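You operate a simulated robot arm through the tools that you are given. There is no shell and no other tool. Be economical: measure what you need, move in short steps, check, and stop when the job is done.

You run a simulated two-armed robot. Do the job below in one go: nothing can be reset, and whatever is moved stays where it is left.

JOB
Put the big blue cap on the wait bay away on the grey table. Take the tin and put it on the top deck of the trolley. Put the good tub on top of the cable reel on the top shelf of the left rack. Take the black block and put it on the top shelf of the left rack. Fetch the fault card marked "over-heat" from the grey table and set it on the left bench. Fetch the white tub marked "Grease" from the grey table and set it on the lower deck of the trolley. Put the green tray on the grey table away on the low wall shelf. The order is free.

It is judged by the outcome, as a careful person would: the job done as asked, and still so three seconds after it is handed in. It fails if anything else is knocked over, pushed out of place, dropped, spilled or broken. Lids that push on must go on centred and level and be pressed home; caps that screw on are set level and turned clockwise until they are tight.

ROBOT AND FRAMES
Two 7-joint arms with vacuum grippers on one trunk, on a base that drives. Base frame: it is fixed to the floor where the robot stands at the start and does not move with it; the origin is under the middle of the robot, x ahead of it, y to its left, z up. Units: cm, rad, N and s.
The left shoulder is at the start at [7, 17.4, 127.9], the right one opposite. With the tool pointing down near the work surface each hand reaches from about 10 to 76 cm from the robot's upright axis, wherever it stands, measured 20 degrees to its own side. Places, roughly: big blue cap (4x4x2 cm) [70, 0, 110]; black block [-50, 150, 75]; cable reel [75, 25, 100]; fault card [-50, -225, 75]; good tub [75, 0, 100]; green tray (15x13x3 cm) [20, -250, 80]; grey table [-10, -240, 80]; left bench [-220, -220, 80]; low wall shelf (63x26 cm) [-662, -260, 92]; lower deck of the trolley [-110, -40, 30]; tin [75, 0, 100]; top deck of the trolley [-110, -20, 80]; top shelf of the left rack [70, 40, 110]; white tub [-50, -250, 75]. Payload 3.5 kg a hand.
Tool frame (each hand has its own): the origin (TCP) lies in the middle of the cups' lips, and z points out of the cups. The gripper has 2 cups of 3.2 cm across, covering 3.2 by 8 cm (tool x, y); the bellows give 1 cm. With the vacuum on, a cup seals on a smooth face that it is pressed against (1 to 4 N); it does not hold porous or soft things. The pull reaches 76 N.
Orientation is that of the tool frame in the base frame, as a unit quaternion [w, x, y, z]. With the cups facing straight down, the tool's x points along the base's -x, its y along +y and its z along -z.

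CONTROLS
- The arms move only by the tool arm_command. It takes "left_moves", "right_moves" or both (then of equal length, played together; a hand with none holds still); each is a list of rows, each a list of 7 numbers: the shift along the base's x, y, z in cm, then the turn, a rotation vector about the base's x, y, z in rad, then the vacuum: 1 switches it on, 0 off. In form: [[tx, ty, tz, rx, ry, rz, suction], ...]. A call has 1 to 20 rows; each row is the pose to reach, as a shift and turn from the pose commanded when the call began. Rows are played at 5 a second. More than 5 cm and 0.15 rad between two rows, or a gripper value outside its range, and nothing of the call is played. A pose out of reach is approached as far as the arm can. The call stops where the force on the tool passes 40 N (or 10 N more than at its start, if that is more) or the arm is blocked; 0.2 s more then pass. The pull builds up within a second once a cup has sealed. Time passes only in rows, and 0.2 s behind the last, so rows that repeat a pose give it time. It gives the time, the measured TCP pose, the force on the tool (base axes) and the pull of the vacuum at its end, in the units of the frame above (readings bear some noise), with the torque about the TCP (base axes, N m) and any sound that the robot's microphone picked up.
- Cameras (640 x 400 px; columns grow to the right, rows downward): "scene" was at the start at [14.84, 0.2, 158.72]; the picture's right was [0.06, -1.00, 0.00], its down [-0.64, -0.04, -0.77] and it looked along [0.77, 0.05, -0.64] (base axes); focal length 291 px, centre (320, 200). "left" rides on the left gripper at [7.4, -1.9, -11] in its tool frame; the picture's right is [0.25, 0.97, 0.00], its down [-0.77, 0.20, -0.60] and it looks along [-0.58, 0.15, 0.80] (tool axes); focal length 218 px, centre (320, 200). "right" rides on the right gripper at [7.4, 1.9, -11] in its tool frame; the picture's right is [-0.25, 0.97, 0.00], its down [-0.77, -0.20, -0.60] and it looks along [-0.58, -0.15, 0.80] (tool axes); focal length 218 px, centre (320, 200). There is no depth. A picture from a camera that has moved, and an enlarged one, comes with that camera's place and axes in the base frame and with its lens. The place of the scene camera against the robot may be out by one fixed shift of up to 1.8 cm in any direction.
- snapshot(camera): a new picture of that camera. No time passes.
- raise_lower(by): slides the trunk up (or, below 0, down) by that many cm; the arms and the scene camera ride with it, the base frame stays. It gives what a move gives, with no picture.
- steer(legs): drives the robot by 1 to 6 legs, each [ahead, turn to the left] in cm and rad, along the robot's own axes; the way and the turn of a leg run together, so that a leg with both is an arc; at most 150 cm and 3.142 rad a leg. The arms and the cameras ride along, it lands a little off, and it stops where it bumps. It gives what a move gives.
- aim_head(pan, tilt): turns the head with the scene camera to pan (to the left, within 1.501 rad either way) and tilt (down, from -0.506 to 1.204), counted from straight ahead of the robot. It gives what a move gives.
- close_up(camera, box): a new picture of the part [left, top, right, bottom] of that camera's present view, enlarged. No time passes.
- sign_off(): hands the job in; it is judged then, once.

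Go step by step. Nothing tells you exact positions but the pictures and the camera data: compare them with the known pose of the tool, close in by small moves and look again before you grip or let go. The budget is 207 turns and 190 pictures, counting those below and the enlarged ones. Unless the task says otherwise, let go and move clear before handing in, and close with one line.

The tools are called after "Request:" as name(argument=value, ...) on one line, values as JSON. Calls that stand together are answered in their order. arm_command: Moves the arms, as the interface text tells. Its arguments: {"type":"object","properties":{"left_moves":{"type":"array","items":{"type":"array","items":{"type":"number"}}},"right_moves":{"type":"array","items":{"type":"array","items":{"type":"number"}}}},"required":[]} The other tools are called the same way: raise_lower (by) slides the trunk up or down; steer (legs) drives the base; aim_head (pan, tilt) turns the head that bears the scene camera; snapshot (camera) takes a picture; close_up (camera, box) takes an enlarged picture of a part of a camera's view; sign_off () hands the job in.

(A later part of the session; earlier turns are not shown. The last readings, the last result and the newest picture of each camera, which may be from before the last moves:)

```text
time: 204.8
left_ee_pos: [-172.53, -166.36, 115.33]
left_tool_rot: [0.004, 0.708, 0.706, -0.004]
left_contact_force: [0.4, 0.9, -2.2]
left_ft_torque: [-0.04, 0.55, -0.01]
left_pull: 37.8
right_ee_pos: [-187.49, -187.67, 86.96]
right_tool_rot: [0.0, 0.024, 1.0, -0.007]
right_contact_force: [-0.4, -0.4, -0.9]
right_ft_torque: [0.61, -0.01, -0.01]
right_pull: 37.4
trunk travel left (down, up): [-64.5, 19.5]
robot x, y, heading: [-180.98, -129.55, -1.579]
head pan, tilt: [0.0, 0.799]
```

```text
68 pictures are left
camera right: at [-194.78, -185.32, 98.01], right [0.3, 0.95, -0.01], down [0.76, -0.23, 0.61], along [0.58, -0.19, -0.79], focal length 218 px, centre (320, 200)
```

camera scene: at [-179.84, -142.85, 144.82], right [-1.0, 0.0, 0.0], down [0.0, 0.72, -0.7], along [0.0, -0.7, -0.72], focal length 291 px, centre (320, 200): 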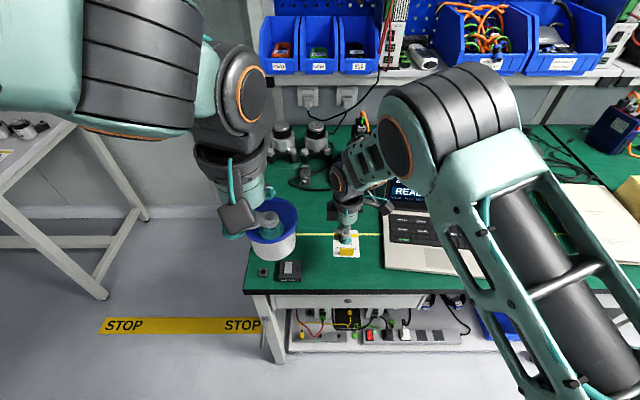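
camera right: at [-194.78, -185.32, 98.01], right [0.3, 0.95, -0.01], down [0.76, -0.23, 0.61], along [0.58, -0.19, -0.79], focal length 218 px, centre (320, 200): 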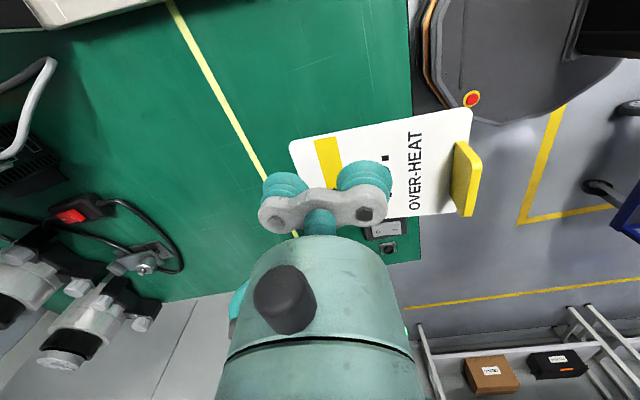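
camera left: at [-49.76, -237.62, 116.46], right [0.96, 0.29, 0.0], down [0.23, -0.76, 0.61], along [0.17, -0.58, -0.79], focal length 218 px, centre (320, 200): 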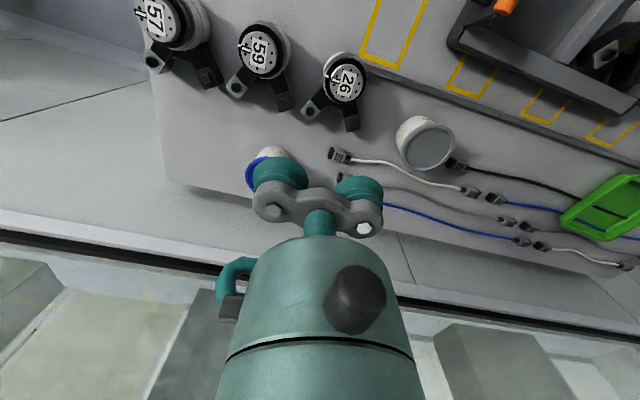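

The clip end would come close to the front edge, so I'll move 4.5 cm further in and lower.

Request:
arm_command(right_moves=[[0.5, -2.5, 0, 0, 0, 0, 1], [0.5, -4.5, -1, 0, 0, 0, 1], [0.5, -4.5, -4, 0, 0, 0, 1], [0.5, -4.5, -5, 0, 0, 0, 1], [0.5, -4.5, -5.5, 0, 0, 0, 1], [0.5, -4.5, -6, 0, 0, 0, 1], [0.5, -4.5, -6, 0, 0, 0, 1]])

Request:
snapshot(camera="right")

```text
time: 206.4
left_ee_pos: [-172.51, -166.37, 115.42]
left_tool_rot: [0.005, 0.708, 0.706, -0.004]
left_contact_force: [-0.6, -0.3, -2.5]
left_ft_torque: [0.0, 0.55, 0.03]
left_pull: 37.8
right_ee_pos: [-186.55, -192.1, 80.78]
right_tool_rot: [-0.004, 0.016, 1.0, -0.007]
right_contact_force: [0.1, 0.3, 0.2]
right_ft_torque: [0.65, -0.02, -0.02]
right_pull: 37.8
trunk travel left (down, up): [-64.5, 19.5]
robot x, y, heading: [-181.1, -129.54, -1.57]
head pan, tilt: [0.0, 0.799]
```

```text
67 pictures are left
camera right: at [-193.76, -189.79, 91.88], right [0.28, 0.96, -0.02], down [0.77, -0.22, 0.6], along [0.57, -0.18, -0.8], focal length 218 px, centre (320, 200)
```

right: 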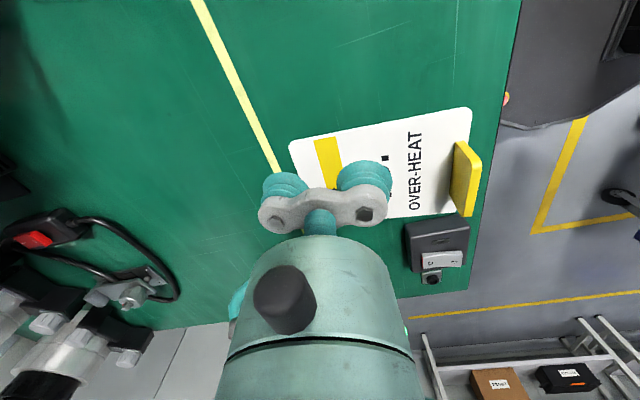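

Lowering to contact, nudging 0.8 cm away from the switch box.

Request:
arm_command(right_moves=[[-0.8, 0, -0.4, 0, 0, 0, 1], [-0.8, 0, -0.8, 0, 0, 0, 1], [-0.8, 0, -1.2, 0, 0, 0, 1], [-0.8, 0, -1.6, 0, 0, 0, 1], [-0.8, 0, -2.0, 0, 0, 0, 1], [-0.8, 0, -2.4, 0, 0, 0, 1], [-0.8, 0, -2.8, 0, 0, 0, 1], [-0.8, 0, -2.8, 0, 0, 0, 1]])

Request:
snapshot(camera="right")

```text
time: 208.2
left_ee_pos: [-172.33, -166.45, 115.44]
left_tool_rot: [0.004, 0.709, 0.705, -0.004]
left_contact_force: [-0.5, 0.5, -2.7]
left_ft_torque: [-0.02, 0.55, 0.02]
left_pull: 38.3
right_ee_pos: [-187.25, -192.21, 77.94]
right_tool_rot: [-0.005, 0.016, 1.0, -0.007]
right_contact_force: [0.1, 0.6, -0.3]
right_ft_torque: [0.64, 0.01, 0.01]
right_pull: 38.3
trunk travel left (down, up): [-64.5, 19.5]
robot x, y, heading: [-181.56, -129.71, -1.573]
head pan, tilt: [0.0, 0.799]
```

```text
66 pictures are left
camera right: at [-194.53, -189.8, 89.07], right [0.28, 0.96, -0.02], down [0.77, -0.22, 0.6], along [0.57, -0.18, -0.8], focal length 218 px, centre (320, 200)
```

right: 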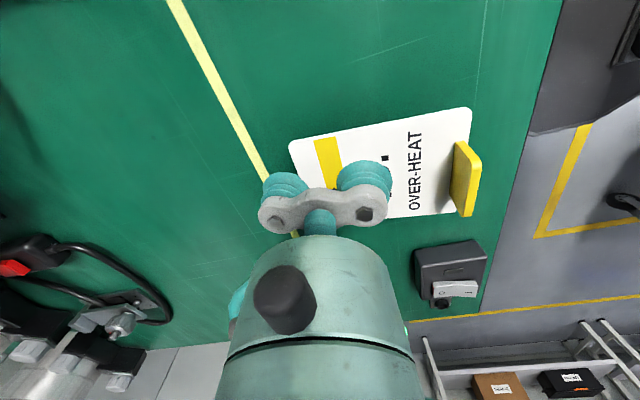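

Request:
arm_command(right_moves=[[0, 0, -0.4, 0, 0, 0, 1], [0, 0, -0.8, 0, 0, 0, 1], [0, 0, -1.2, 0, 0, 0, 1], [0, 0, -1.6, 0, 0, 0, 1], [0, 0, -2.0, 0, 0, 0, 1], [0, 0, -2.4, 0, 0, 0, 1], [0, 0, -2.8, 0, 0, 0, 1], [0, 0, -3.2, 0, 0, 0, 1], [0, 0, -3.6, 0, 0, 0, 1]])

```text
time: 210.2
left_ee_pos: [-172.44, -165.98, 115.63]
left_tool_rot: [0.007, 0.709, 0.706, -0.006]
left_contact_force: [0.8, -0.2, -1.9]
left_ft_torque: [0.0, 0.54, -0.04]
left_pull: 37.9
right_ee_pos: [-187.31, -191.98, 74.87]
right_tool_rot: [-0.004, 0.017, 1.0, -0.011]
right_contact_force: [-0.5, 11.5, 27.4]
right_ft_torque: [-0.22, -0.13, 0.01]
right_pull: 37.7
trunk travel left (down, up): [-64.5, 19.5]
robot x, y, heading: [-181.24, -129.6, -1.57]
head pan, tilt: [0.0, 0.799]
```

Contact with the bench (z ≈ 75). Releasing the card.

Request:
arm_command(right_moves=[[0, 0, 0.4, 0, 0, 0, 0], [0, 0, 0.4, 0, 0, 0, 0], [0, 0, 0.4, 0, 0, 0, 0], [0, 0, 0.7, 0, 0, 0, 0], [0, 0, 1.5, 0, 0, 0, 0], [0, 0, 4, 0, 0, 0, 0], [0, 0, 8, 0, 0, 0, 0], [0, 2, 12, 0, 0, 0, 0], [0, 5, 16, 0, 0, 0, 0], [0, 8, 20, 0, 0, 0, 0], [-2, 11, 23, 0, 0, 0, 0], [-4, 14, 26, 0, 0, 0, 0], [-6, 17, 29, 0, 0, 0, 0], [-8, 20, 32, 0, 0, 0, 0], [-10, 23, 34, 0, 0, 0, 0], [-10, 25, 36, 0, 0, 0, 0], [-10, 25, 36, 0, 0, 0, 0]])

Request:
snapshot(camera="scene")

```text
time: 212.6
left_ee_pos: [-172.49, -166.38, 115.44]
left_tool_rot: [0.005, 0.708, 0.706, -0.004]
left_contact_force: [-0.3, 0.4, -1.2]
left_ft_torque: [0.04, 0.55, 0.0]
left_pull: 37.4
right_ee_pos: [-189.68, -177.76, 87.55]
right_tool_rot: [0.003, 0.033, 0.994, 0.1]
right_contact_force: [0.1, -0.4, 0.2]
right_ft_torque: [0.02, 0.02, -0.05]
right_pull: 0.1
trunk travel left (down, up): [-64.5, 19.5]
robot x, y, heading: [-181.07, -129.15, -1.575]
head pan, tilt: [0.0, 0.799]
stopped in row 11 (right hand): the arm was blocked; the commanded pose is now the measured one
```

```text
65 pictures are left
camera scene: at [-179.94, -142.95, 144.81], right [-1.0, 0.0, 0.0], down [0.0, 0.72, -0.7], along [0.0, -0.7, -0.72], focal length 291 px, centre (320, 200)
```

scene: 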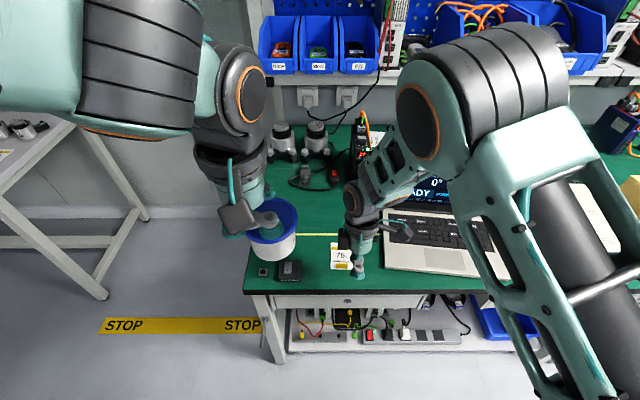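

The card lies on the bench, but the right arm was blocked while withdrawing. Zooming in to see why.

Request:
close_up(camera="scene", box=[290, 120, 490, 300])

```text
2.22 times, centred on (390, 210) of scene
camera zoom: at [-179.94, -142.95, 144.81], right [-1.0, 0.0, 0.0], down [0.0, 0.72, -0.7], along [0.0, -0.7, -0.72], focal length 648 px, centre (164, 178)
```

zoom: 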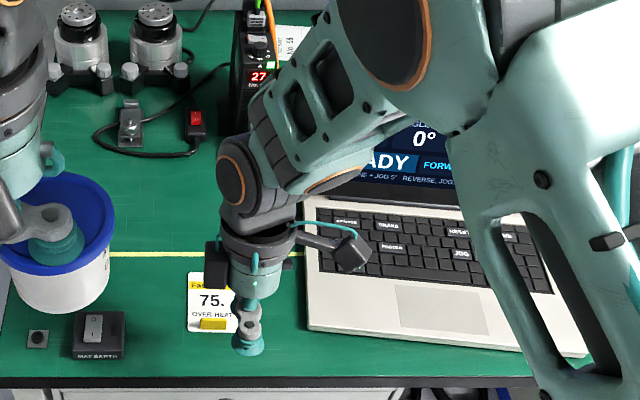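

Likely a wrist limit. I'll raise straight up, level the tool and unwind the 90° yaw.

Request:
arm_command(right_moves=[[0, -1, 3, -0.1, 0, 0, 0], [0, -2, 7, -0.2, 0, 0, 0], [0, -2, 11, -0.2, 0, 0, 0], [0, -2, 15, -0.2, 0, 0, 0], [0, -2, 18, -0.2, 0, 0, 0], [0, -2, 18, -0.2, 0, 0, 0]])

Request:
arm_command(right_moves=[[-1, 0, 0, 0, 0, -0.14, 0], [-2, 0, 1, 0, 0, -0.28, 0], [-3, 0, 2, 0, 0, -0.42, 0], [-4, 0, 3, 0, 0, -0.56, 0], [-5, 0, 4, 0, 0, -0.7, 0], [-6, 0, 5, 0, 0, -0.84, 0], [-7, 0, 6, 0, 0, -0.98, 0], [-8, 1, 7, 0, 0, -1.12, 0], [-9, 2, 8, 0, 0, -1.26, 0], [-10, 4, 8, 0, 0, -1.4, 0], [-11, 7, 8, 0, 0, -1.54, 0], [-11, 10, 8, 0, 0, -1.54, 0], [-11, 10, 8, 0, 0, -1.54, 0]])

Request:
snapshot(camera="scene")

```text
time: 213.3
left_ee_pos: [-172.52, -166.35, 115.5]
left_tool_rot: [0.004, 0.708, 0.706, -0.004]
left_contact_force: [0.3, -0.1, -2.1]
left_ft_torque: [-0.05, 0.54, 0.01]
left_pull: 37.9
right_ee_pos: [-190.23, -175.97, 88.79]
right_tool_rot: [0.012, 0.045, 0.994, 0.095]
right_contact_force: [-0.6, -0.1, 0.0]
right_ft_torque: [-0.03, 0.01, 0.03]
right_pull: 0.0
trunk travel left (down, up): [-64.5, 19.5]
robot x, y, heading: [-180.92, -129.5, -1.578]
head pan, tilt: [0.0, 0.799]
stopped in row 3 (right hand): the arm was blocked; the commanded pose is now the measured one
```

```text
time: 216.1
left_ee_pos: [-172.45, -166.31, 115.47]
left_tool_rot: [0.004, 0.709, 0.705, -0.005]
left_contact_force: [0.1, 0.1, -2.9]
left_ft_torque: [-0.03, 0.54, 0.01]
left_pull: 37.7
right_ee_pos: [-201.14, -165.89, 96.84]
right_tool_rot: [0.071, 0.723, 0.684, 0.062]
right_contact_force: [-0.3, 0.1, 0.0]
right_ft_torque: [0.0, -0.01, 0.01]
right_pull: 0.0
trunk travel left (down, up): [-64.5, 19.5]
robot x, y, heading: [-181.47, -129.46, -1.575]
head pan, tilt: [0.0, 0.799]
```

```text
63 pictures are left
camera scene: at [-179.9, -143.01, 144.8], right [-1.0, 0.0, 0.0], down [0.0, 0.72, -0.7], along [0.0, -0.7, -0.72], focal length 291 px, centre (320, 200)
```

scene: 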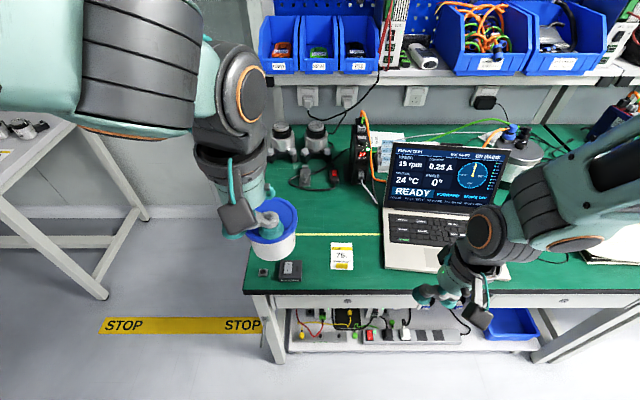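

The card is in place and the arm is unwound. I'll level the right tool, then reverse to the trolley's far (-x) side at about [-195, -40] and turn to face it.

Request:
arm_command(right_moves=[[0, 1, 3, 0, 0.1, 0, 0], [0, 1, 7, 0, 0.19, 0, 0], [0, 1, 11, 0, 0.19, 0, 0], [0, 1, 15, 0, 0.19, 0, 0], [0, 1, 15, 0, 0.19, 0, 0]])

Request:
steer(legs=[[-45, 0.3], [-45, -0.3], [0, 1.57]])

Request:
aim_head(pan=0, tilt=0.7)

Request:
snapshot(camera="scene")

```text
time: 217.3
left_ee_pos: [-172.58, -166.27, 115.4]
left_tool_rot: [0.005, 0.708, 0.706, -0.004]
left_contact_force: [0.7, -1.3, -1.7]
left_ft_torque: [0.03, 0.55, -0.02]
left_pull: 37.5
right_ee_pos: [-201.21, -164.76, 111.89]
right_tool_rot: [0.006, 0.726, 0.688, -0.007]
right_contact_force: [0.0, -0.6, -0.6]
right_ft_torque: [0.01, 0.01, -0.02]
right_pull: 0.1
trunk travel left (down, up): [-64.5, 19.5]
robot x, y, heading: [-181.43, -129.41, -1.572]
head pan, tilt: [0.0, 0.799]
```

```text
time: 226.2
left_ee_pos: [-157.37, -32.26, 115.33]
left_tool_rot: [0.007, -0.001, 1.0, 0.0]
left_contact_force: [-1.0, 0.8, -2.1]
left_ft_torque: [-0.54, 0.0, -0.03]
left_pull: 38.0
right_ee_pos: [-158.71, -60.86, 111.86]
right_tool_rot: [0.01, 0.025, 1.0, -0.001]
right_contact_force: [-0.2, -0.5, 1.0]
right_ft_torque: [0.0, 0.0, -0.04]
right_pull: 0.1
trunk travel left (down, up): [-64.5, 19.5]
robot x, y, heading: [-194.3, -40.8, 0.001]
head pan, tilt: [0.0, 0.799]
```

```text
time: 226.9
left_ee_pos: [-157.36, -32.05, 115.51]
left_tool_rot: [0.006, 0.002, 1.0, -0.001]
left_contact_force: [-0.4, -0.1, -2.7]
left_ft_torque: [-0.54, -0.01, 0.03]
left_pull: 38.4
right_ee_pos: [-158.82, -60.85, 111.96]
right_tool_rot: [0.01, 0.025, 1.0, 0.0]
right_contact_force: [-0.2, 0.3, -0.3]
right_ft_torque: [-0.05, 0.0, -0.02]
right_pull: 0.1
trunk travel left (down, up): [-64.5, 19.5]
robot x, y, heading: [-193.98, -41.08, -0.001]
head pan, tilt: [0.0, 0.7]
```

```text
62 pictures are left
camera scene: at [-179.36, -41.29, 145.63], right [0.0, -1.0, 0.0], down [-0.64, 0.0, -0.76], along [0.76, 0.0, -0.64], focal length 291 px, centre (320, 200)
```

scene: 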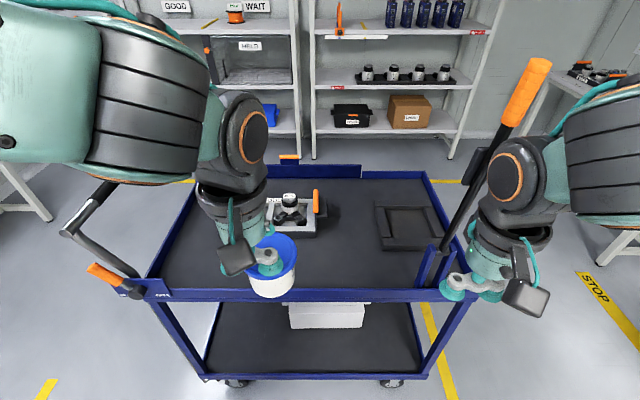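

The near strip of the lower deck is free at y ≈ -20, left of the white box. I'll lower the trunk 60 cm with the hands still outside the trolley and look with the hand camera.

Request:
raise_lower(by=-60)

Request:
arm_command(left_moves=[[0, 3, -3, 0, 0, 0, 1], [0, 6, -6, 0, 0, 0, 1], [0, 9, -9, 0, 0, 0, 1], [0, 13, -11, 0, 0, 0, 1], [0, 14, -11, 0, 0, 0, 1]])

Request:
snapshot(camera="left")

Request:
snapshot(camera="scene")

```text
refused: -60 is not a number from -40 to 40
```

```text
time: 228.1
left_ee_pos: [-157.37, -18.12, 104.52]
left_tool_rot: [0.006, 0.001, 1.0, 0.001]
left_contact_force: [-0.2, 0.2, -2.0]
left_ft_torque: [-0.53, -0.03, -0.03]
left_pull: 37.7
right_ee_pos: [-158.87, -60.98, 111.9]
right_tool_rot: [0.01, 0.024, 1.0, -0.001]
right_contact_force: [0.3, -0.4, -0.7]
right_ft_torque: [-0.01, -0.03, -0.02]
right_pull: 0.0
trunk travel left (down, up): [-64.5, 19.5]
robot x, y, heading: [-194.13, -40.64, 0.003]
head pan, tilt: [0.0, 0.7]
```

```text
61 pictures are left
camera left: at [-164.89, -20.12, 115.37], right [-0.25, 0.97, 0.0], down [0.76, 0.2, 0.61], along [0.59, 0.15, -0.79], focal length 218 px, centre (320, 200)
```

left: 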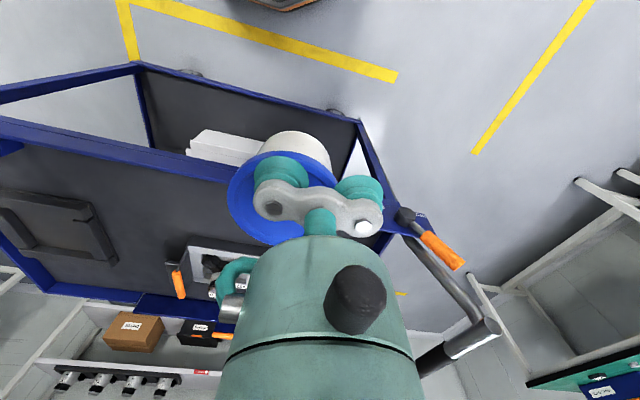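

```text
60 pictures are left
camera scene: at [-179.4, -41.35, 145.64], right [0.0, -1.0, 0.0], down [-0.64, 0.0, -0.77], along [0.77, 0.0, -0.64], focal length 291 px, centre (320, 200)
```

scene: 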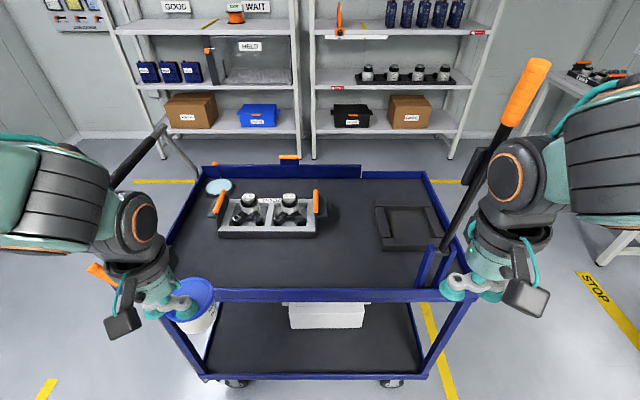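

Trunk moves are limited to 40 cm; lowering in two steps.

Request:
raise_lower(by=-40)

Request:
raise_lower(by=-16)

Request:
snapshot(camera="left")

Request:
snapshot(camera="scene")

```text
time: 231.9
left_ee_pos: [-157.42, -18.16, 64.51]
left_tool_rot: [0.006, -0.001, 1.0, 0.0]
left_contact_force: [0.5, -0.3, -2.4]
left_ft_torque: [-0.54, -0.03, -0.04]
left_pull: 38.3
right_ee_pos: [-158.74, -60.94, 71.78]
right_tool_rot: [0.01, 0.025, 1.0, -0.002]
right_contact_force: [1.0, 0.0, -0.1]
right_ft_torque: [0.03, -0.02, 0.0]
right_pull: 0.1
trunk travel left (down, up): [-24.5, 59.5]
robot x, y, heading: [-194.39, -40.57, 0.003]
head pan, tilt: [0.0, 0.7]
```

```text
time: 233.7
left_ee_pos: [-157.37, -18.01, 48.46]
left_tool_rot: [0.006, -0.001, 1.0, 0.0]
left_contact_force: [0.6, -0.3, -2.3]
left_ft_torque: [-0.53, 0.0, -0.05]
left_pull: 37.8
right_ee_pos: [-158.71, -60.94, 55.91]
right_tool_rot: [0.01, 0.024, 1.0, -0.002]
right_contact_force: [0.9, -0.6, 0.1]
right_ft_torque: [-0.03, -0.06, 0.03]
right_pull: 0.1
trunk travel left (down, up): [-8.5, 75.5]
robot x, y, heading: [-194.12, -41.12, 0.003]
head pan, tilt: [0.0, 0.7]
```

```text
59 pictures are left
camera left: at [-164.86, -20.11, 59.38], right [-0.25, 0.97, 0.0], down [0.76, 0.2, 0.61], along [0.59, 0.15, -0.79], focal length 218 px, centre (320, 200)
```

left: 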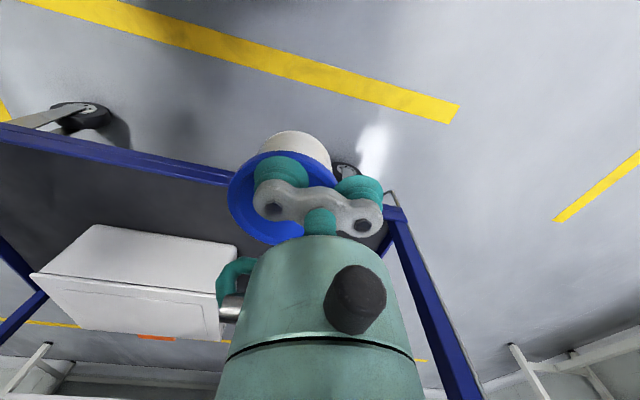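

```text
58 pictures are left
camera scene: at [-179.38, -41.3, 89.64], right [0.0, -1.0, 0.0], down [-0.64, 0.0, -0.76], along [0.76, 0.0, -0.64], focal length 291 px, centre (320, 200)
```

scene: 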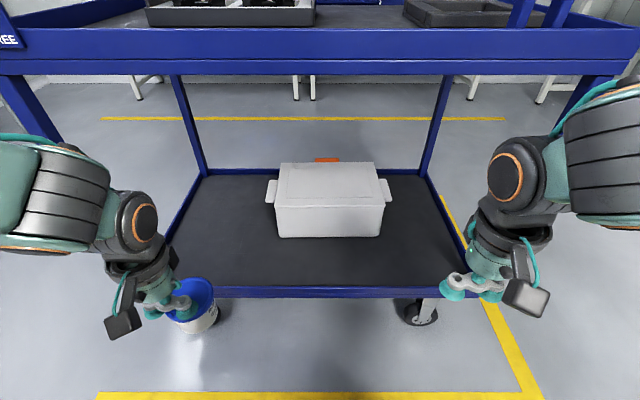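

Now I see the lower deck well. The strip in front of the white box is free; I'll place the tub at about [-131, -30].

Request:
arm_command(left_moves=[[0, -3, -3, 0, 0, 0, 1], [1, -7, -5, 0, 0, 0, 1], [4, -9.8, -6.5, 0, 0, 0, 1], [8, -9.8, -6.5, 0, 0, 0, 1], [12, -9.8, -6.5, 0, 0, 0, 1], [16, -9.8, -6.5, 0, 0, 0, 1], [20, -9.8, -6.5, 0, 0, 0, 1], [24, -9.8, -6.5, 0, 0, 0, 1], [26.4, -9.8, -6.5, 0, 0, 0, 1], [26.4, -9.8, -6.5, 0, 0, 0, 1]])

Request:
snapshot(camera="scene")

Request:
snapshot(camera="left")

```text
time: 235.9
left_ee_pos: [-130.91, -27.94, 41.86]
left_tool_rot: [0.006, 0.001, 1.0, 0.0]
left_contact_force: [0.7, 0.1, -2.4]
left_ft_torque: [-0.52, 0.0, -0.01]
left_pull: 37.9
right_ee_pos: [-158.79, -60.89, 55.85]
right_tool_rot: [0.009, 0.024, 1.0, -0.001]
right_contact_force: [0.7, -0.4, 0.2]
right_ft_torque: [-0.03, -0.01, 0.02]
right_pull: 0.1
trunk travel left (down, up): [-8.5, 75.5]
robot x, y, heading: [-194.22, -41.08, 0.003]
head pan, tilt: [0.0, 0.7]
```

```text
57 pictures are left
camera scene: at [-179.35, -41.3, 89.63], right [0.0, -1.0, 0.0], down [-0.64, 0.0, -0.76], along [0.76, 0.0, -0.64], focal length 291 px, centre (320, 200)
```

scene: 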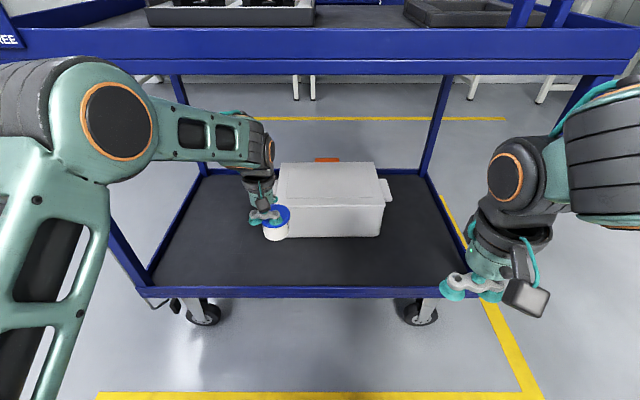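

```text
56 pictures are left
camera left: at [-138.46, -29.97, 52.81], right [-0.25, 0.97, 0.0], down [0.76, 0.2, 0.61], along [0.59, 0.15, -0.79], focal length 218 px, centre (320, 200)
```

left: 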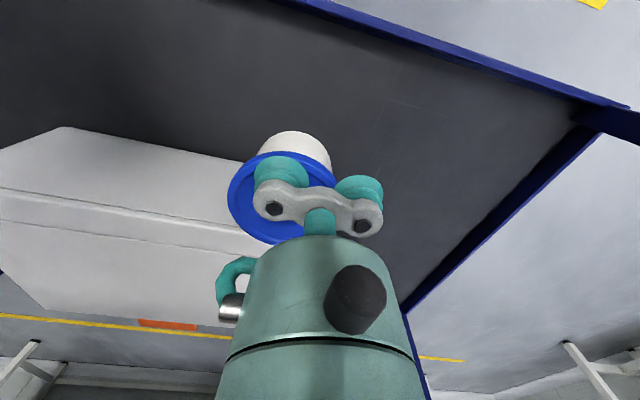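

Clear of the box. Lowering the tub.

Request:
arm_command(left_moves=[[0, 0, -3, 0, 0, 0, 1], [0, 0, -6, 0, 0, 0, 1], [0, 0, -7.5, 0, 0, 0, 1], [0, 0, -8.1, 0, 0, 0, 1], [0, 0, -8.6, 0, 0, 0, 1], [0, 0, -9.1, 0, 0, 0, 1], [0, 0, -9.6, 0, 0, 0, 1], [0, 0, -10.1, 0, 0, 0, 1], [0, 0, -10.6, 0, 0, 0, 1], [0, 0, -11, 0, 0, 0, 1]])

```text
time: 238.1
left_ee_pos: [-130.78, -27.81, 31.4]
left_tool_rot: [0.011, -0.001, 1.0, 0.001]
left_contact_force: [6.0, 5.8, 31.6]
left_ft_torque: [-0.95, -0.07, 0.08]
left_pull: 37.8
right_ee_pos: [-158.9, -60.87, 56.04]
right_tool_rot: [0.011, 0.024, 1.0, -0.001]
right_contact_force: [-0.6, 0.8, -0.5]
right_ft_torque: [-0.02, 0.02, 0.01]
right_pull: 0.1
trunk travel left (down, up): [-8.5, 75.5]
robot x, y, heading: [-194.42, -40.99, 0.001]
head pan, tilt: [0.0, 0.7]
```

Contact. Releasing and withdrawing.

Request:
arm_command(left_moves=[[0, 0, 0.4, 0, 0, 0, 1], [0, 0, 0.4, 0, 0, 0, 0], [0, 0, 0.4, 0, 0, 0, 0], [0, 0, 0.4, 0, 0, 0, 0], [0, 0, 0.8, 0, 0, 0, 0], [0, 0, 2, 0, 0, 0, 0], [0, 0, 5, 0, 0, 0, 0], [0, 0, 9, 0, 0, 0, 0], [-3, 0, 10.5, 0, 0, 0, 0], [-7, 2, 11, 0, 0, 0, 0], [-11, 4, 11, 0, 0, 0, 0], [-15, 6, 11, 0, 0, 0, 0], [-19, 8, 11, 0, 0, 0, 0], [-23, 10, 12, 0, 0, 0, 0], [-27, 11, 14, 0, 0, 0, 0], [-27, 11, 14, 0, 0, 0, 0]])

Request:
snapshot(camera="scene")

```text
time: 241.5
left_ee_pos: [-157.89, -16.79, 44.92]
left_tool_rot: [0.006, 0.0, 1.0, 0.0]
left_contact_force: [-0.1, 0.1, -0.3]
left_ft_torque: [-0.04, 0.0, 0.02]
left_pull: 0.1
right_ee_pos: [-158.71, -60.81, 55.87]
right_tool_rot: [0.009, 0.025, 1.0, -0.001]
right_contact_force: [-0.8, 0.3, -0.4]
right_ft_torque: [-0.01, -0.03, -0.01]
right_pull: 0.1
trunk travel left (down, up): [-8.5, 75.5]
robot x, y, heading: [-193.82, -41.21, -0.001]
head pan, tilt: [0.0, 0.7]
```

```text
55 pictures are left
camera scene: at [-179.39, -41.29, 89.64], right [0.0, -1.0, 0.0], down [-0.64, 0.0, -0.77], along [0.77, 0.0, -0.64], focal length 291 px, centre (320, 200)
```

scene: 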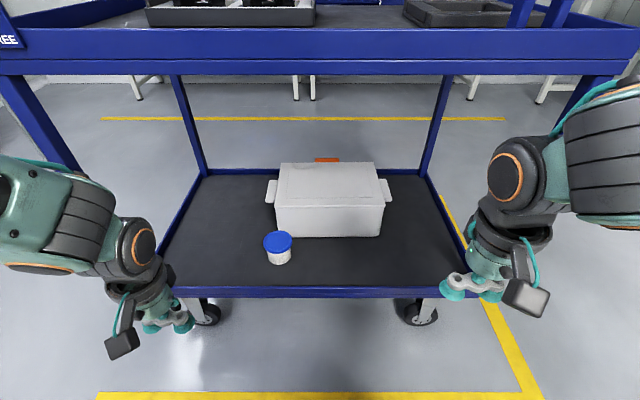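

The Grease tub sits on the lower deck. Now I raise the trunk again and go round to the tidy bench for the black block.

Request:
raise_lower(by=40)

Request:
raise_lower(by=25)

Request:
steer(legs=[[-5, 0], [0, 1.57], [109, 0], [0, -1.57], [138, 0]])

Request:
aim_head(pan=1.2, tilt=0.5)

Request:
snapshot(camera="scene")

```text
time: 245.4
left_ee_pos: [-157.84, -16.81, 84.81]
left_tool_rot: [0.006, -0.001, 1.0, 0.0]
left_contact_force: [0.5, -0.9, -0.5]
left_ft_torque: [-0.04, 0.01, 0.0]
left_pull: 0.1
right_ee_pos: [-158.81, -61.07, 95.87]
right_tool_rot: [0.01, 0.025, 1.0, -0.001]
right_contact_force: [-0.6, -0.3, -0.2]
right_ft_torque: [0.0, -0.01, -0.01]
right_pull: 0.1
trunk travel left (down, up): [-48.5, 35.5]
robot x, y, heading: [-194.04, -40.77, 0.002]
head pan, tilt: [0.0, 0.7]
```

```text
time: 247.9
left_ee_pos: [-157.71, -16.82, 109.9]
left_tool_rot: [0.007, 0.0, 1.0, 0.001]
left_contact_force: [0.5, 0.6, 0.5]
left_ft_torque: [-0.01, 0.03, -0.03]
left_pull: 0.0
right_ee_pos: [-158.89, -60.86, 120.95]
right_tool_rot: [0.01, 0.024, 1.0, -0.001]
right_contact_force: [-0.3, -0.3, -0.5]
right_ft_torque: [0.03, 0.0, 0.0]
right_pull: 0.1
trunk travel left (down, up): [-73.5, 10.5]
robot x, y, heading: [-194.34, -40.91, 0.003]
head pan, tilt: [0.0, 0.7]
```

```text
time: 268.2
left_ee_pos: [-26.02, 94.21, 109.93]
left_tool_rot: [0.006, -0.004, 1.0, 0.0]
left_contact_force: [-0.3, -0.1, 0.9]
left_ft_torque: [0.0, 0.03, 0.0]
left_pull: 0.0
right_ee_pos: [-26.76, 50.14, 120.91]
right_tool_rot: [0.009, 0.022, 1.0, -0.001]
right_contact_force: [-0.7, -0.3, -0.7]
right_ft_torque: [-0.04, 0.0, 0.01]
right_pull: 0.0
trunk travel left (down, up): [-73.5, 10.5]
robot x, y, heading: [-62.43, 69.71, 0.005]
head pan, tilt: [0.0, 0.7]
```

```text
time: 269.6
left_ee_pos: [-26.06, 94.26, 109.95]
left_tool_rot: [0.005, -0.003, 1.0, 0.0]
left_contact_force: [0.5, -0.2, -0.3]
left_ft_torque: [0.0, 0.0, -0.03]
left_pull: 0.1
right_ee_pos: [-26.63, 50.18, 120.99]
right_tool_rot: [0.011, 0.02, 1.0, -0.001]
right_contact_force: [-0.1, 0.1, -0.8]
right_ft_torque: [0.0, -0.02, -0.03]
right_pull: 0.0
trunk travel left (down, up): [-73.5, 10.5]
robot x, y, heading: [-62.51, 69.75, 0.005]
head pan, tilt: [1.201, 0.499]
```

```text
54 pictures are left
camera scene: at [-52.69, 78.07, 156.41], right [0.94, -0.35, 0.0], down [-0.17, -0.45, -0.88], along [0.31, 0.82, -0.48], focal length 291 px, centre (320, 200)
```

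scene: 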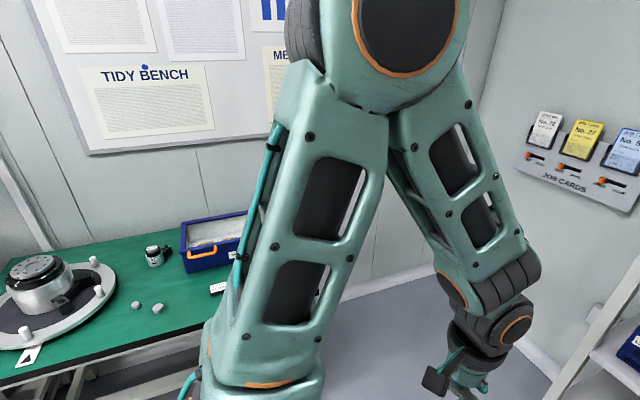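

I see the tidy bench with a fixture, small caps and a blue bin; the block is partly hidden at the right. I'll turn to face it.

Request:
steer(legs=[[0, 1.57]])

Request:
aim_head(pan=0, tilt=0.65)

Request:
snapshot(camera="scene")

Request:
close_up(camera="scene", box=[240, 180, 400, 280])

```text
time: 273.8
left_ee_pos: [-86.69, 106.07, 109.85]
left_tool_rot: [-0.004, 0.709, -0.705, -0.004]
left_contact_force: [-0.6, 0.0, 0.0]
left_ft_torque: [0.01, 0.0, 0.01]
left_pull: 0.1
right_ee_pos: [-42.63, 105.45, 120.98]
right_tool_rot: [0.008, -0.692, 0.722, 0.006]
right_contact_force: [-0.6, -0.4, 0.0]
right_ft_torque: [0.0, -0.05, 0.02]
right_pull: 0.0
trunk travel left (down, up): [-73.5, 10.5]
robot x, y, heading: [-62.22, 69.96, 1.583]
head pan, tilt: [1.201, 0.499]
```

```text
time: 275.2
left_ee_pos: [-86.58, 105.98, 109.88]
left_tool_rot: [-0.005, 0.709, -0.705, -0.004]
left_contact_force: [0.6, 0.3, 0.9]
left_ft_torque: [0.06, 0.02, -0.01]
left_pull: 0.0
right_ee_pos: [-42.57, 105.43, 120.9]
right_tool_rot: [0.008, -0.692, 0.722, 0.006]
right_contact_force: [0.7, 0.1, -0.3]
right_ft_torque: [0.01, 0.0, 0.02]
right_pull: 0.0
trunk travel left (down, up): [-73.5, 10.5]
robot x, y, heading: [-62.78, 69.34, 1.581]
head pan, tilt: [0.0, 0.649]
```

```text
53 pictures are left
camera scene: at [-61.07, 83.21, 155.07], right [1.0, 0.01, 0.0], down [0.01, -0.6, -0.8], along [-0.01, 0.8, -0.6], focal length 291 px, centre (320, 200)
```

scene: 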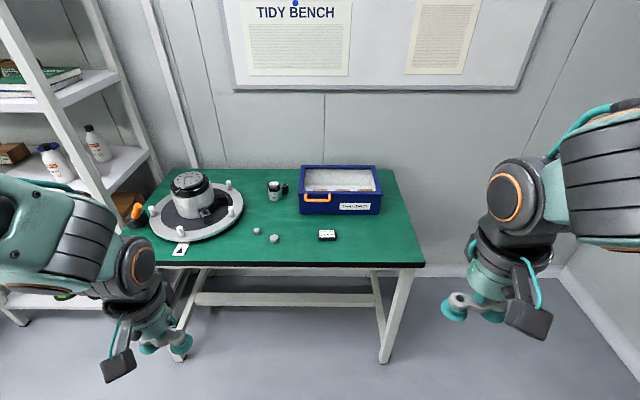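

```text
4.00 times, centred on (320, 230) of scene
camera zoom: at [-61.07, 83.21, 155.07], right [1.0, 0.01, 0.0], down [0.01, -0.6, -0.8], along [-0.01, 0.8, -0.6], focal length 1166 px, centre (320, 80)
```

zoom: 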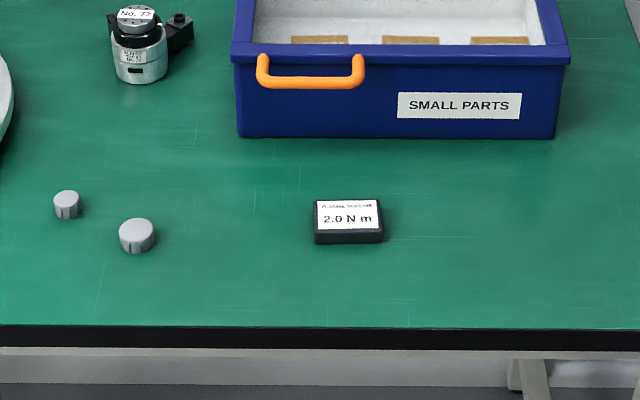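

The black block is the "2.0 N m" one at about [-59.4, 165]. I'll drive closer with a slight right turn, and take it with the left hand.

Request:
steer(legs=[[33, -0.15]])

Request:
arm_command(left_moves=[[3, 3, -2, 0, 0, 0, 0], [6, 6, -4, 0, 0, 0, 0], [9, 8, -6, 0, 0, 0, 0], [12, 10, -8, 0, 0, 0, 0], [15, 12, -10, 0, 0, 0, 0], [18, 14, -12, 0, 0, 0, 0], [20, 16, -14, 0, 0, 0, 0], [21, 18, -16, 0, 0, 0, 0], [21, 18, -16, 0, 0, 0, 0]])

Request:
snapshot(camera="left")

Request:
snapshot(camera="scene")

```text
time: 277.4
left_ee_pos: [-78.76, 142.22, 110.04]
left_tool_rot: [0.006, -0.654, 0.756, 0.005]
left_contact_force: [0.1, -0.1, 0.1]
left_ft_torque: [0.0, 0.01, 0.02]
left_pull: 0.1
right_ee_pos: [-35.29, 134.81, 120.92]
right_tool_rot: [0.009, -0.636, 0.772, 0.004]
right_contact_force: [0.8, 0.6, 0.2]
right_ft_torque: [-0.01, 0.0, -0.02]
right_pull: 0.1
trunk travel left (down, up): [-73.5, 10.5]
robot x, y, heading: [-59.87, 102.68, 1.431]
head pan, tilt: [0.0, 0.649]
```

```text
time: 279.4
left_ee_pos: [-57.72, 160.15, 93.96]
left_tool_rot: [0.004, -0.654, 0.757, 0.003]
left_contact_force: [1.0, -0.4, -0.1]
left_ft_torque: [0.01, 0.04, 0.01]
left_pull: 0.0
right_ee_pos: [-35.25, 134.91, 120.89]
right_tool_rot: [0.009, -0.635, 0.773, 0.005]
right_contact_force: [-0.7, -0.1, -0.5]
right_ft_torque: [-0.01, -0.01, 0.02]
right_pull: 0.1
trunk travel left (down, up): [-73.5, 10.5]
robot x, y, heading: [-59.83, 103.15, 1.431]
head pan, tilt: [0.0, 0.649]
```

```text
51 pictures are left
camera left: at [-56.9, 152.41, 104.9], right [-0.99, -0.11, 0.0], down [-0.09, 0.78, 0.61], along [-0.07, 0.61, -0.79], focal length 218 px, centre (320, 200)
```

left: 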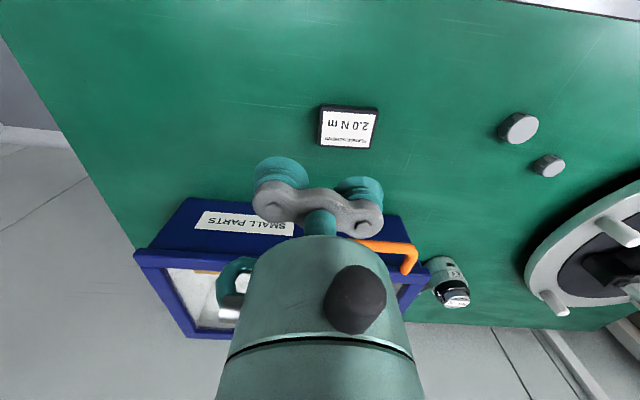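

```text
50 pictures are left
camera scene: at [-56.8, 115.95, 155.08], right [0.99, -0.14, 0.0], down [-0.09, -0.6, -0.8], along [0.11, 0.79, -0.6], focal length 291 px, centre (320, 200)
```

scene: 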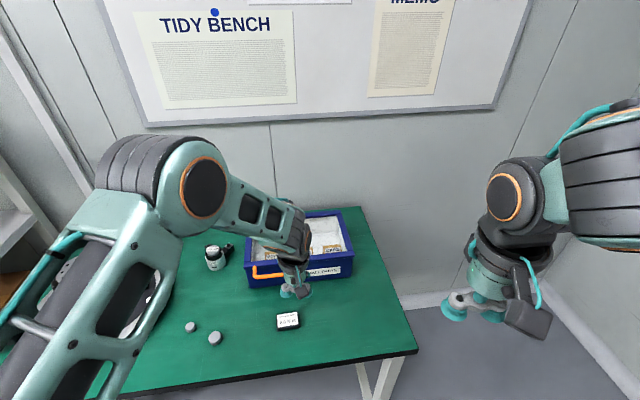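

The block is centred near [-61.3, 162.1] and about 6.8 x 4.6 cm. I'll turn the gripper about 70° so that only one cup sits on the block and the other hangs free towards me.

Request:
arm_command(left_moves=[[-0.3, 0, 0, 0, 0, -0.14, 0], [-0.7, 0, 0, 0, 0, -0.28, 0], [-1, 0, 0, 0, 0, -0.42, 0], [-1.4, 0, -1, 0, 0, -0.56, 0], [-1.8, 0, -2, 0, 0, -0.7, 0], [-2.2, -0.1, -4, 0, 0, -0.84, 0], [-2.6, -0.2, -6, 0, 0, -0.98, 0], [-3, -0.3, -8, 0, 0, -1.1, 0], [-3.1, -0.35, -10, 0, 0, -1.2, 0], [-3.1, -0.35, -11, 0, 0, -1.2, 0], [-3.1, -0.35, -11, 0, 0, -1.2, 0]])

Request:
snapshot(camera="left")

Request:
close_up(camera="scene", box=[230, 260, 350, 350])

```text
time: 281.8
left_ee_pos: [-60.79, 159.9, 82.96]
left_tool_rot: [0.006, -0.113, 0.994, 0.001]
left_contact_force: [-0.7, 0.1, 0.3]
left_ft_torque: [0.04, -0.01, -0.01]
left_pull: 0.1
right_ee_pos: [-35.23, 135.03, 120.78]
right_tool_rot: [0.008, -0.635, 0.772, 0.006]
right_contact_force: [-0.4, 0.1, 0.5]
right_ft_torque: [0.01, 0.07, -0.02]
right_pull: 0.1
trunk travel left (down, up): [-73.5, 10.5]
robot x, y, heading: [-60.0, 103.01, 1.43]
head pan, tilt: [0.0, 0.649]
```

```text
49 pictures are left
camera left: at [-67.72, 156.26, 93.89], right [-0.46, 0.89, 0.0], down [0.7, 0.37, 0.61], along [0.55, 0.28, -0.79], focal length 218 px, centre (320, 200)
```

left: 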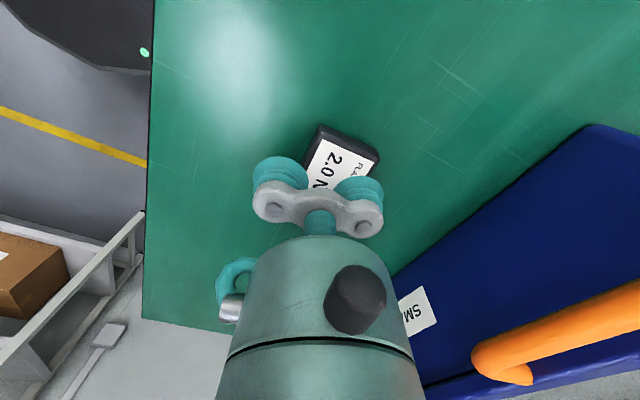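

```text
4.44 times, centred on (290, 305) of scene
camera zoom: at [-56.78, 116.01, 155.07], right [0.99, -0.14, 0.0], down [-0.09, -0.6, -0.8], along [0.11, 0.79, -0.6], focal length 1295 px, centre (453, -267)
```

zoom: 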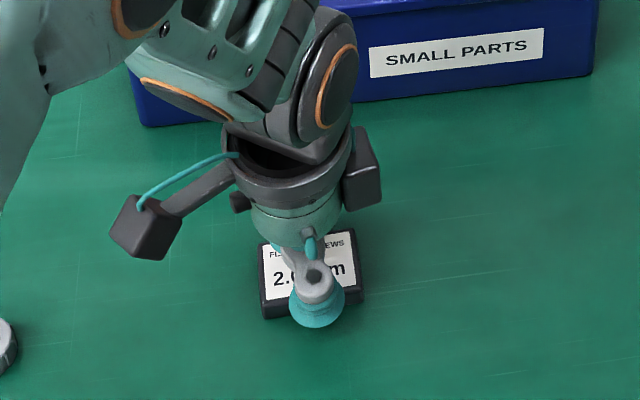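

My two hand views disagree by about 3 cm, so I'll take another look after a small move in y.

Request:
arm_command(left_moves=[[0, 1, 0, 0, 0, 0, 0], [0, 1, 0, 0, 0, 0, 0]])

Request:
close_up(camera="left", box=[240, 90, 440, 215])

Request:
close_up(camera="scene", box=[260, 290, 324, 340])

```text
time: 282.4
left_ee_pos: [-60.72, 160.99, 82.91]
left_tool_rot: [0.006, -0.112, 0.994, 0.001]
left_contact_force: [0.5, -0.3, -0.9]
left_ft_torque: [-0.01, 0.0, -0.04]
left_pull: 0.1
right_ee_pos: [-35.25, 135.06, 120.97]
right_tool_rot: [0.008, -0.636, 0.772, 0.005]
right_contact_force: [0.3, -0.3, 0.0]
right_ft_torque: [0.02, -0.02, -0.01]
right_pull: 0.1
trunk travel left (down, up): [-73.5, 10.5]
robot x, y, heading: [-60.09, 102.85, 1.427]
head pan, tilt: [0.0, 0.649]
```

```text
3.20 times, centred on (340, 152) of left
camera zoom: at [-67.67, 157.33, 93.92], right [-0.46, 0.89, 0.0], down [0.7, 0.37, 0.61], along [0.55, 0.28, -0.79], focal length 698 px, centre (256, 352)
```

zoom: 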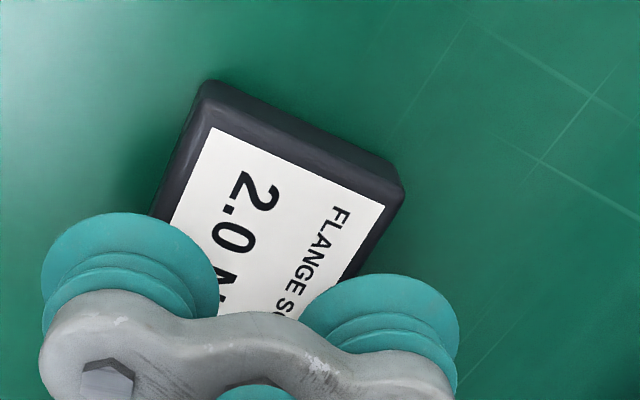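

```text
8.00 times, centred on (292, 315) of scene
camera zoom: at [-56.77, 116.01, 155.07], right [0.99, -0.14, 0.0], down [-0.09, -0.6, -0.8], along [0.11, 0.79, -0.6], focal length 2331 px, centre (544, -720)
```

zoom: 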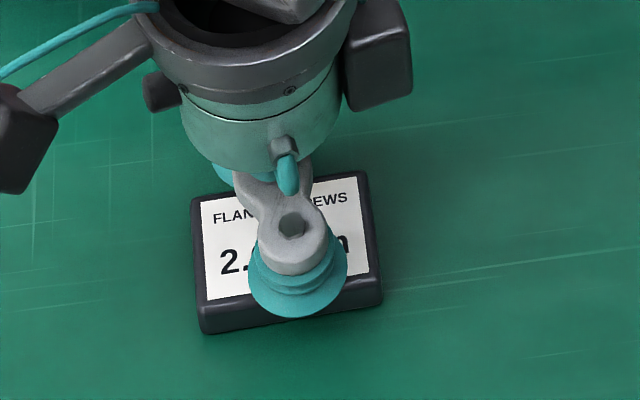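

Solving all views together: the block's top is at z ≈ 79.5 and its middle at [-60.5, 160.8]. I'll shift and descend with vacuum.

Request:
arm_command(left_moves=[[0.4, -1.3, 0, 0, 0, 0, 0], [0.75, -2.5, 0, 0, 0, 0, 1], [0.75, -2.5, -1.5, 0, 0, 0, 1], [0.75, -2.5, -2.3, 0, 0, 0, 1], [0.75, -2.5, -2.8, 0, 0, 0, 1], [0.75, -2.5, -3.3, 0, 0, 0, 1], [0.75, -2.5, -3.7, 0, 0, 0, 1], [0.75, -2.5, -3.7, 0, 0, 0, 1], [0.75, -2.5, -3.7, 0, 0, 0, 1]])

Request:
close_up(camera="scene", box=[260, 290, 324, 340])

```text
time: 283.7
left_ee_pos: [-59.97, 158.31, 80.43]
left_tool_rot: [0.007, -0.112, 0.994, 0.004]
left_contact_force: [1.5, -5.4, 19.7]
left_ft_torque: [0.93, 0.38, 0.03]
left_pull: 38.1
right_ee_pos: [-35.37, 134.62, 120.94]
right_tool_rot: [0.008, -0.636, 0.772, 0.007]
right_contact_force: [0.4, 0.3, 0.6]
right_ft_torque: [0.0, 0.01, 0.0]
right_pull: 0.1
trunk travel left (down, up): [-73.5, 10.5]
robot x, y, heading: [-60.12, 102.84, 1.431]
head pan, tilt: [0.0, 0.649]
stopped in row 6 (left hand): the force on the tool passed its limit at 54 N (the readings are from after the stop); the commanded pose is now the measured one
```

```text
8.00 times, centred on (292, 315) of scene
camera zoom: at [-56.8, 115.59, 155.1], right [0.99, -0.14, 0.0], down [-0.09, -0.6, -0.8], along [0.11, 0.79, -0.6], focal length 2331 px, centre (544, -720)
```

zoom: 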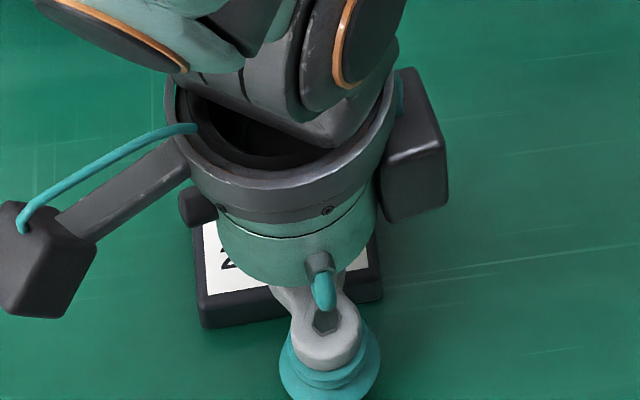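

The block is sealed. I'll lift, retract and unwind the yaw.

Request:
arm_command(left_moves=[[0, 0, 1, 0, 0, 0, 1], [0, 0, 3, 0, 0, 0, 1], [0, 0, 7, 0, 0, 0, 1], [0, -1, 11, 0, 0, 0, 1], [0, -3, 15, 0, 0, 0.14, 1], [-1, -5, 19, 0, 0, 0.28, 1], [-2, -7, 23, 0, 0, 0.42, 1], [-4, -9, 26, 0, 0, 0.56, 1], [-6, -11, 29, 0, 0, 0.7, 1], [-8, -13, 32, 0, 0, 0.84, 1], [-10, -15, 35, 0, 0, 0.98, 1], [-12, -17, 38, 0, 0, 1.1, 1], [-14, -18, 41, 0, 0, 1.2, 1], [-15, -18, 45, 0, 0, 1.2, 1], [-15, -18, 45, 0, 0, 1.2, 1]])

Request:
snapshot(camera="scene")

```text
time: 286.9
left_ee_pos: [-75.08, 140.61, 125.11]
left_tool_rot: [0.005, -0.654, 0.757, 0.004]
left_contact_force: [0.8, -0.4, -0.9]
left_ft_torque: [0.15, 0.88, 0.01]
left_pull: 37.8
right_ee_pos: [-35.38, 135.08, 120.9]
right_tool_rot: [0.008, -0.636, 0.772, 0.005]
right_contact_force: [-0.7, 0.7, -0.6]
right_ft_torque: [-0.01, 0.0, 0.03]
right_pull: 0.0
trunk travel left (down, up): [-73.5, 10.5]
robot x, y, heading: [-60.34, 102.95, 1.428]
head pan, tilt: [0.0, 0.649]
```

```text
44 pictures are left
camera scene: at [-56.88, 116.1, 155.07], right [0.99, -0.14, 0.0], down [-0.09, -0.6, -0.8], along [0.11, 0.79, -0.6], focal length 291 px, centre (320, 200)
```

scene: 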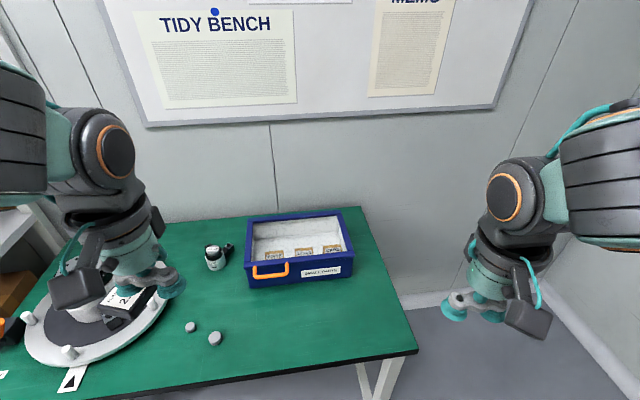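

The block is held. I'll back out and drive to the left rack, ending near [8, 24] with heading -0.2 as before.

Request:
steer(legs=[[-35, 0], [0, -2.01], [70, 0], [16, 0.385]])

Request:
aim_head(pan=0, tilt=0.7)

Request:
snapshot(camera="scene")

```text
time: 298.6
left_ee_pos: [46.15, 34.4, 125.19]
left_tool_rot: [0.008, 0.109, 0.994, -0.001]
left_contact_force: [-0.3, 0.0, -0.5]
left_ft_torque: [0.91, -0.18, 0.05]
left_pull: 38.0
right_ee_pos: [37.63, -4.77, 121.0]
right_tool_rot: [0.01, 0.133, 0.991, -0.001]
right_contact_force: [0.6, 0.4, -0.7]
right_ft_torque: [0.01, -0.02, 0.04]
right_pull: 0.1
trunk travel left (down, up): [-73.5, 10.5]
robot x, y, heading: [7.51, 22.44, -0.217]
head pan, tilt: [0.0, 0.649]
```

```text
time: 299.2
left_ee_pos: [46.29, 34.48, 125.21]
left_tool_rot: [0.008, 0.109, 0.994, -0.001]
left_contact_force: [0.5, -0.5, -0.1]
left_ft_torque: [0.87, -0.16, 0.0]
left_pull: 38.0
right_ee_pos: [37.83, -4.82, 120.81]
right_tool_rot: [0.009, 0.132, 0.991, -0.003]
right_contact_force: [-0.8, -0.7, -0.7]
right_ft_torque: [-0.01, -0.01, 0.0]
right_pull: 0.0
trunk travel left (down, up): [-73.5, 10.5]
robot x, y, heading: [7.65, 22.44, -0.215]
head pan, tilt: [0.0, 0.7]
```

```text
43 pictures are left
camera scene: at [22.0, 19.06, 154.64], right [-0.21, -0.98, 0.0], down [-0.63, 0.14, -0.77], along [0.75, -0.16, -0.64], focal length 291 px, centre (320, 200)
```

scene: 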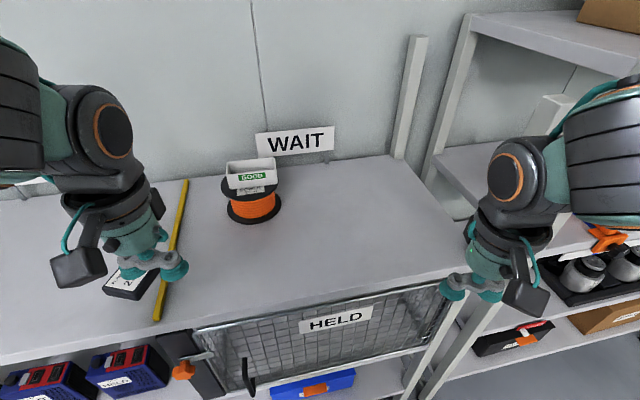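

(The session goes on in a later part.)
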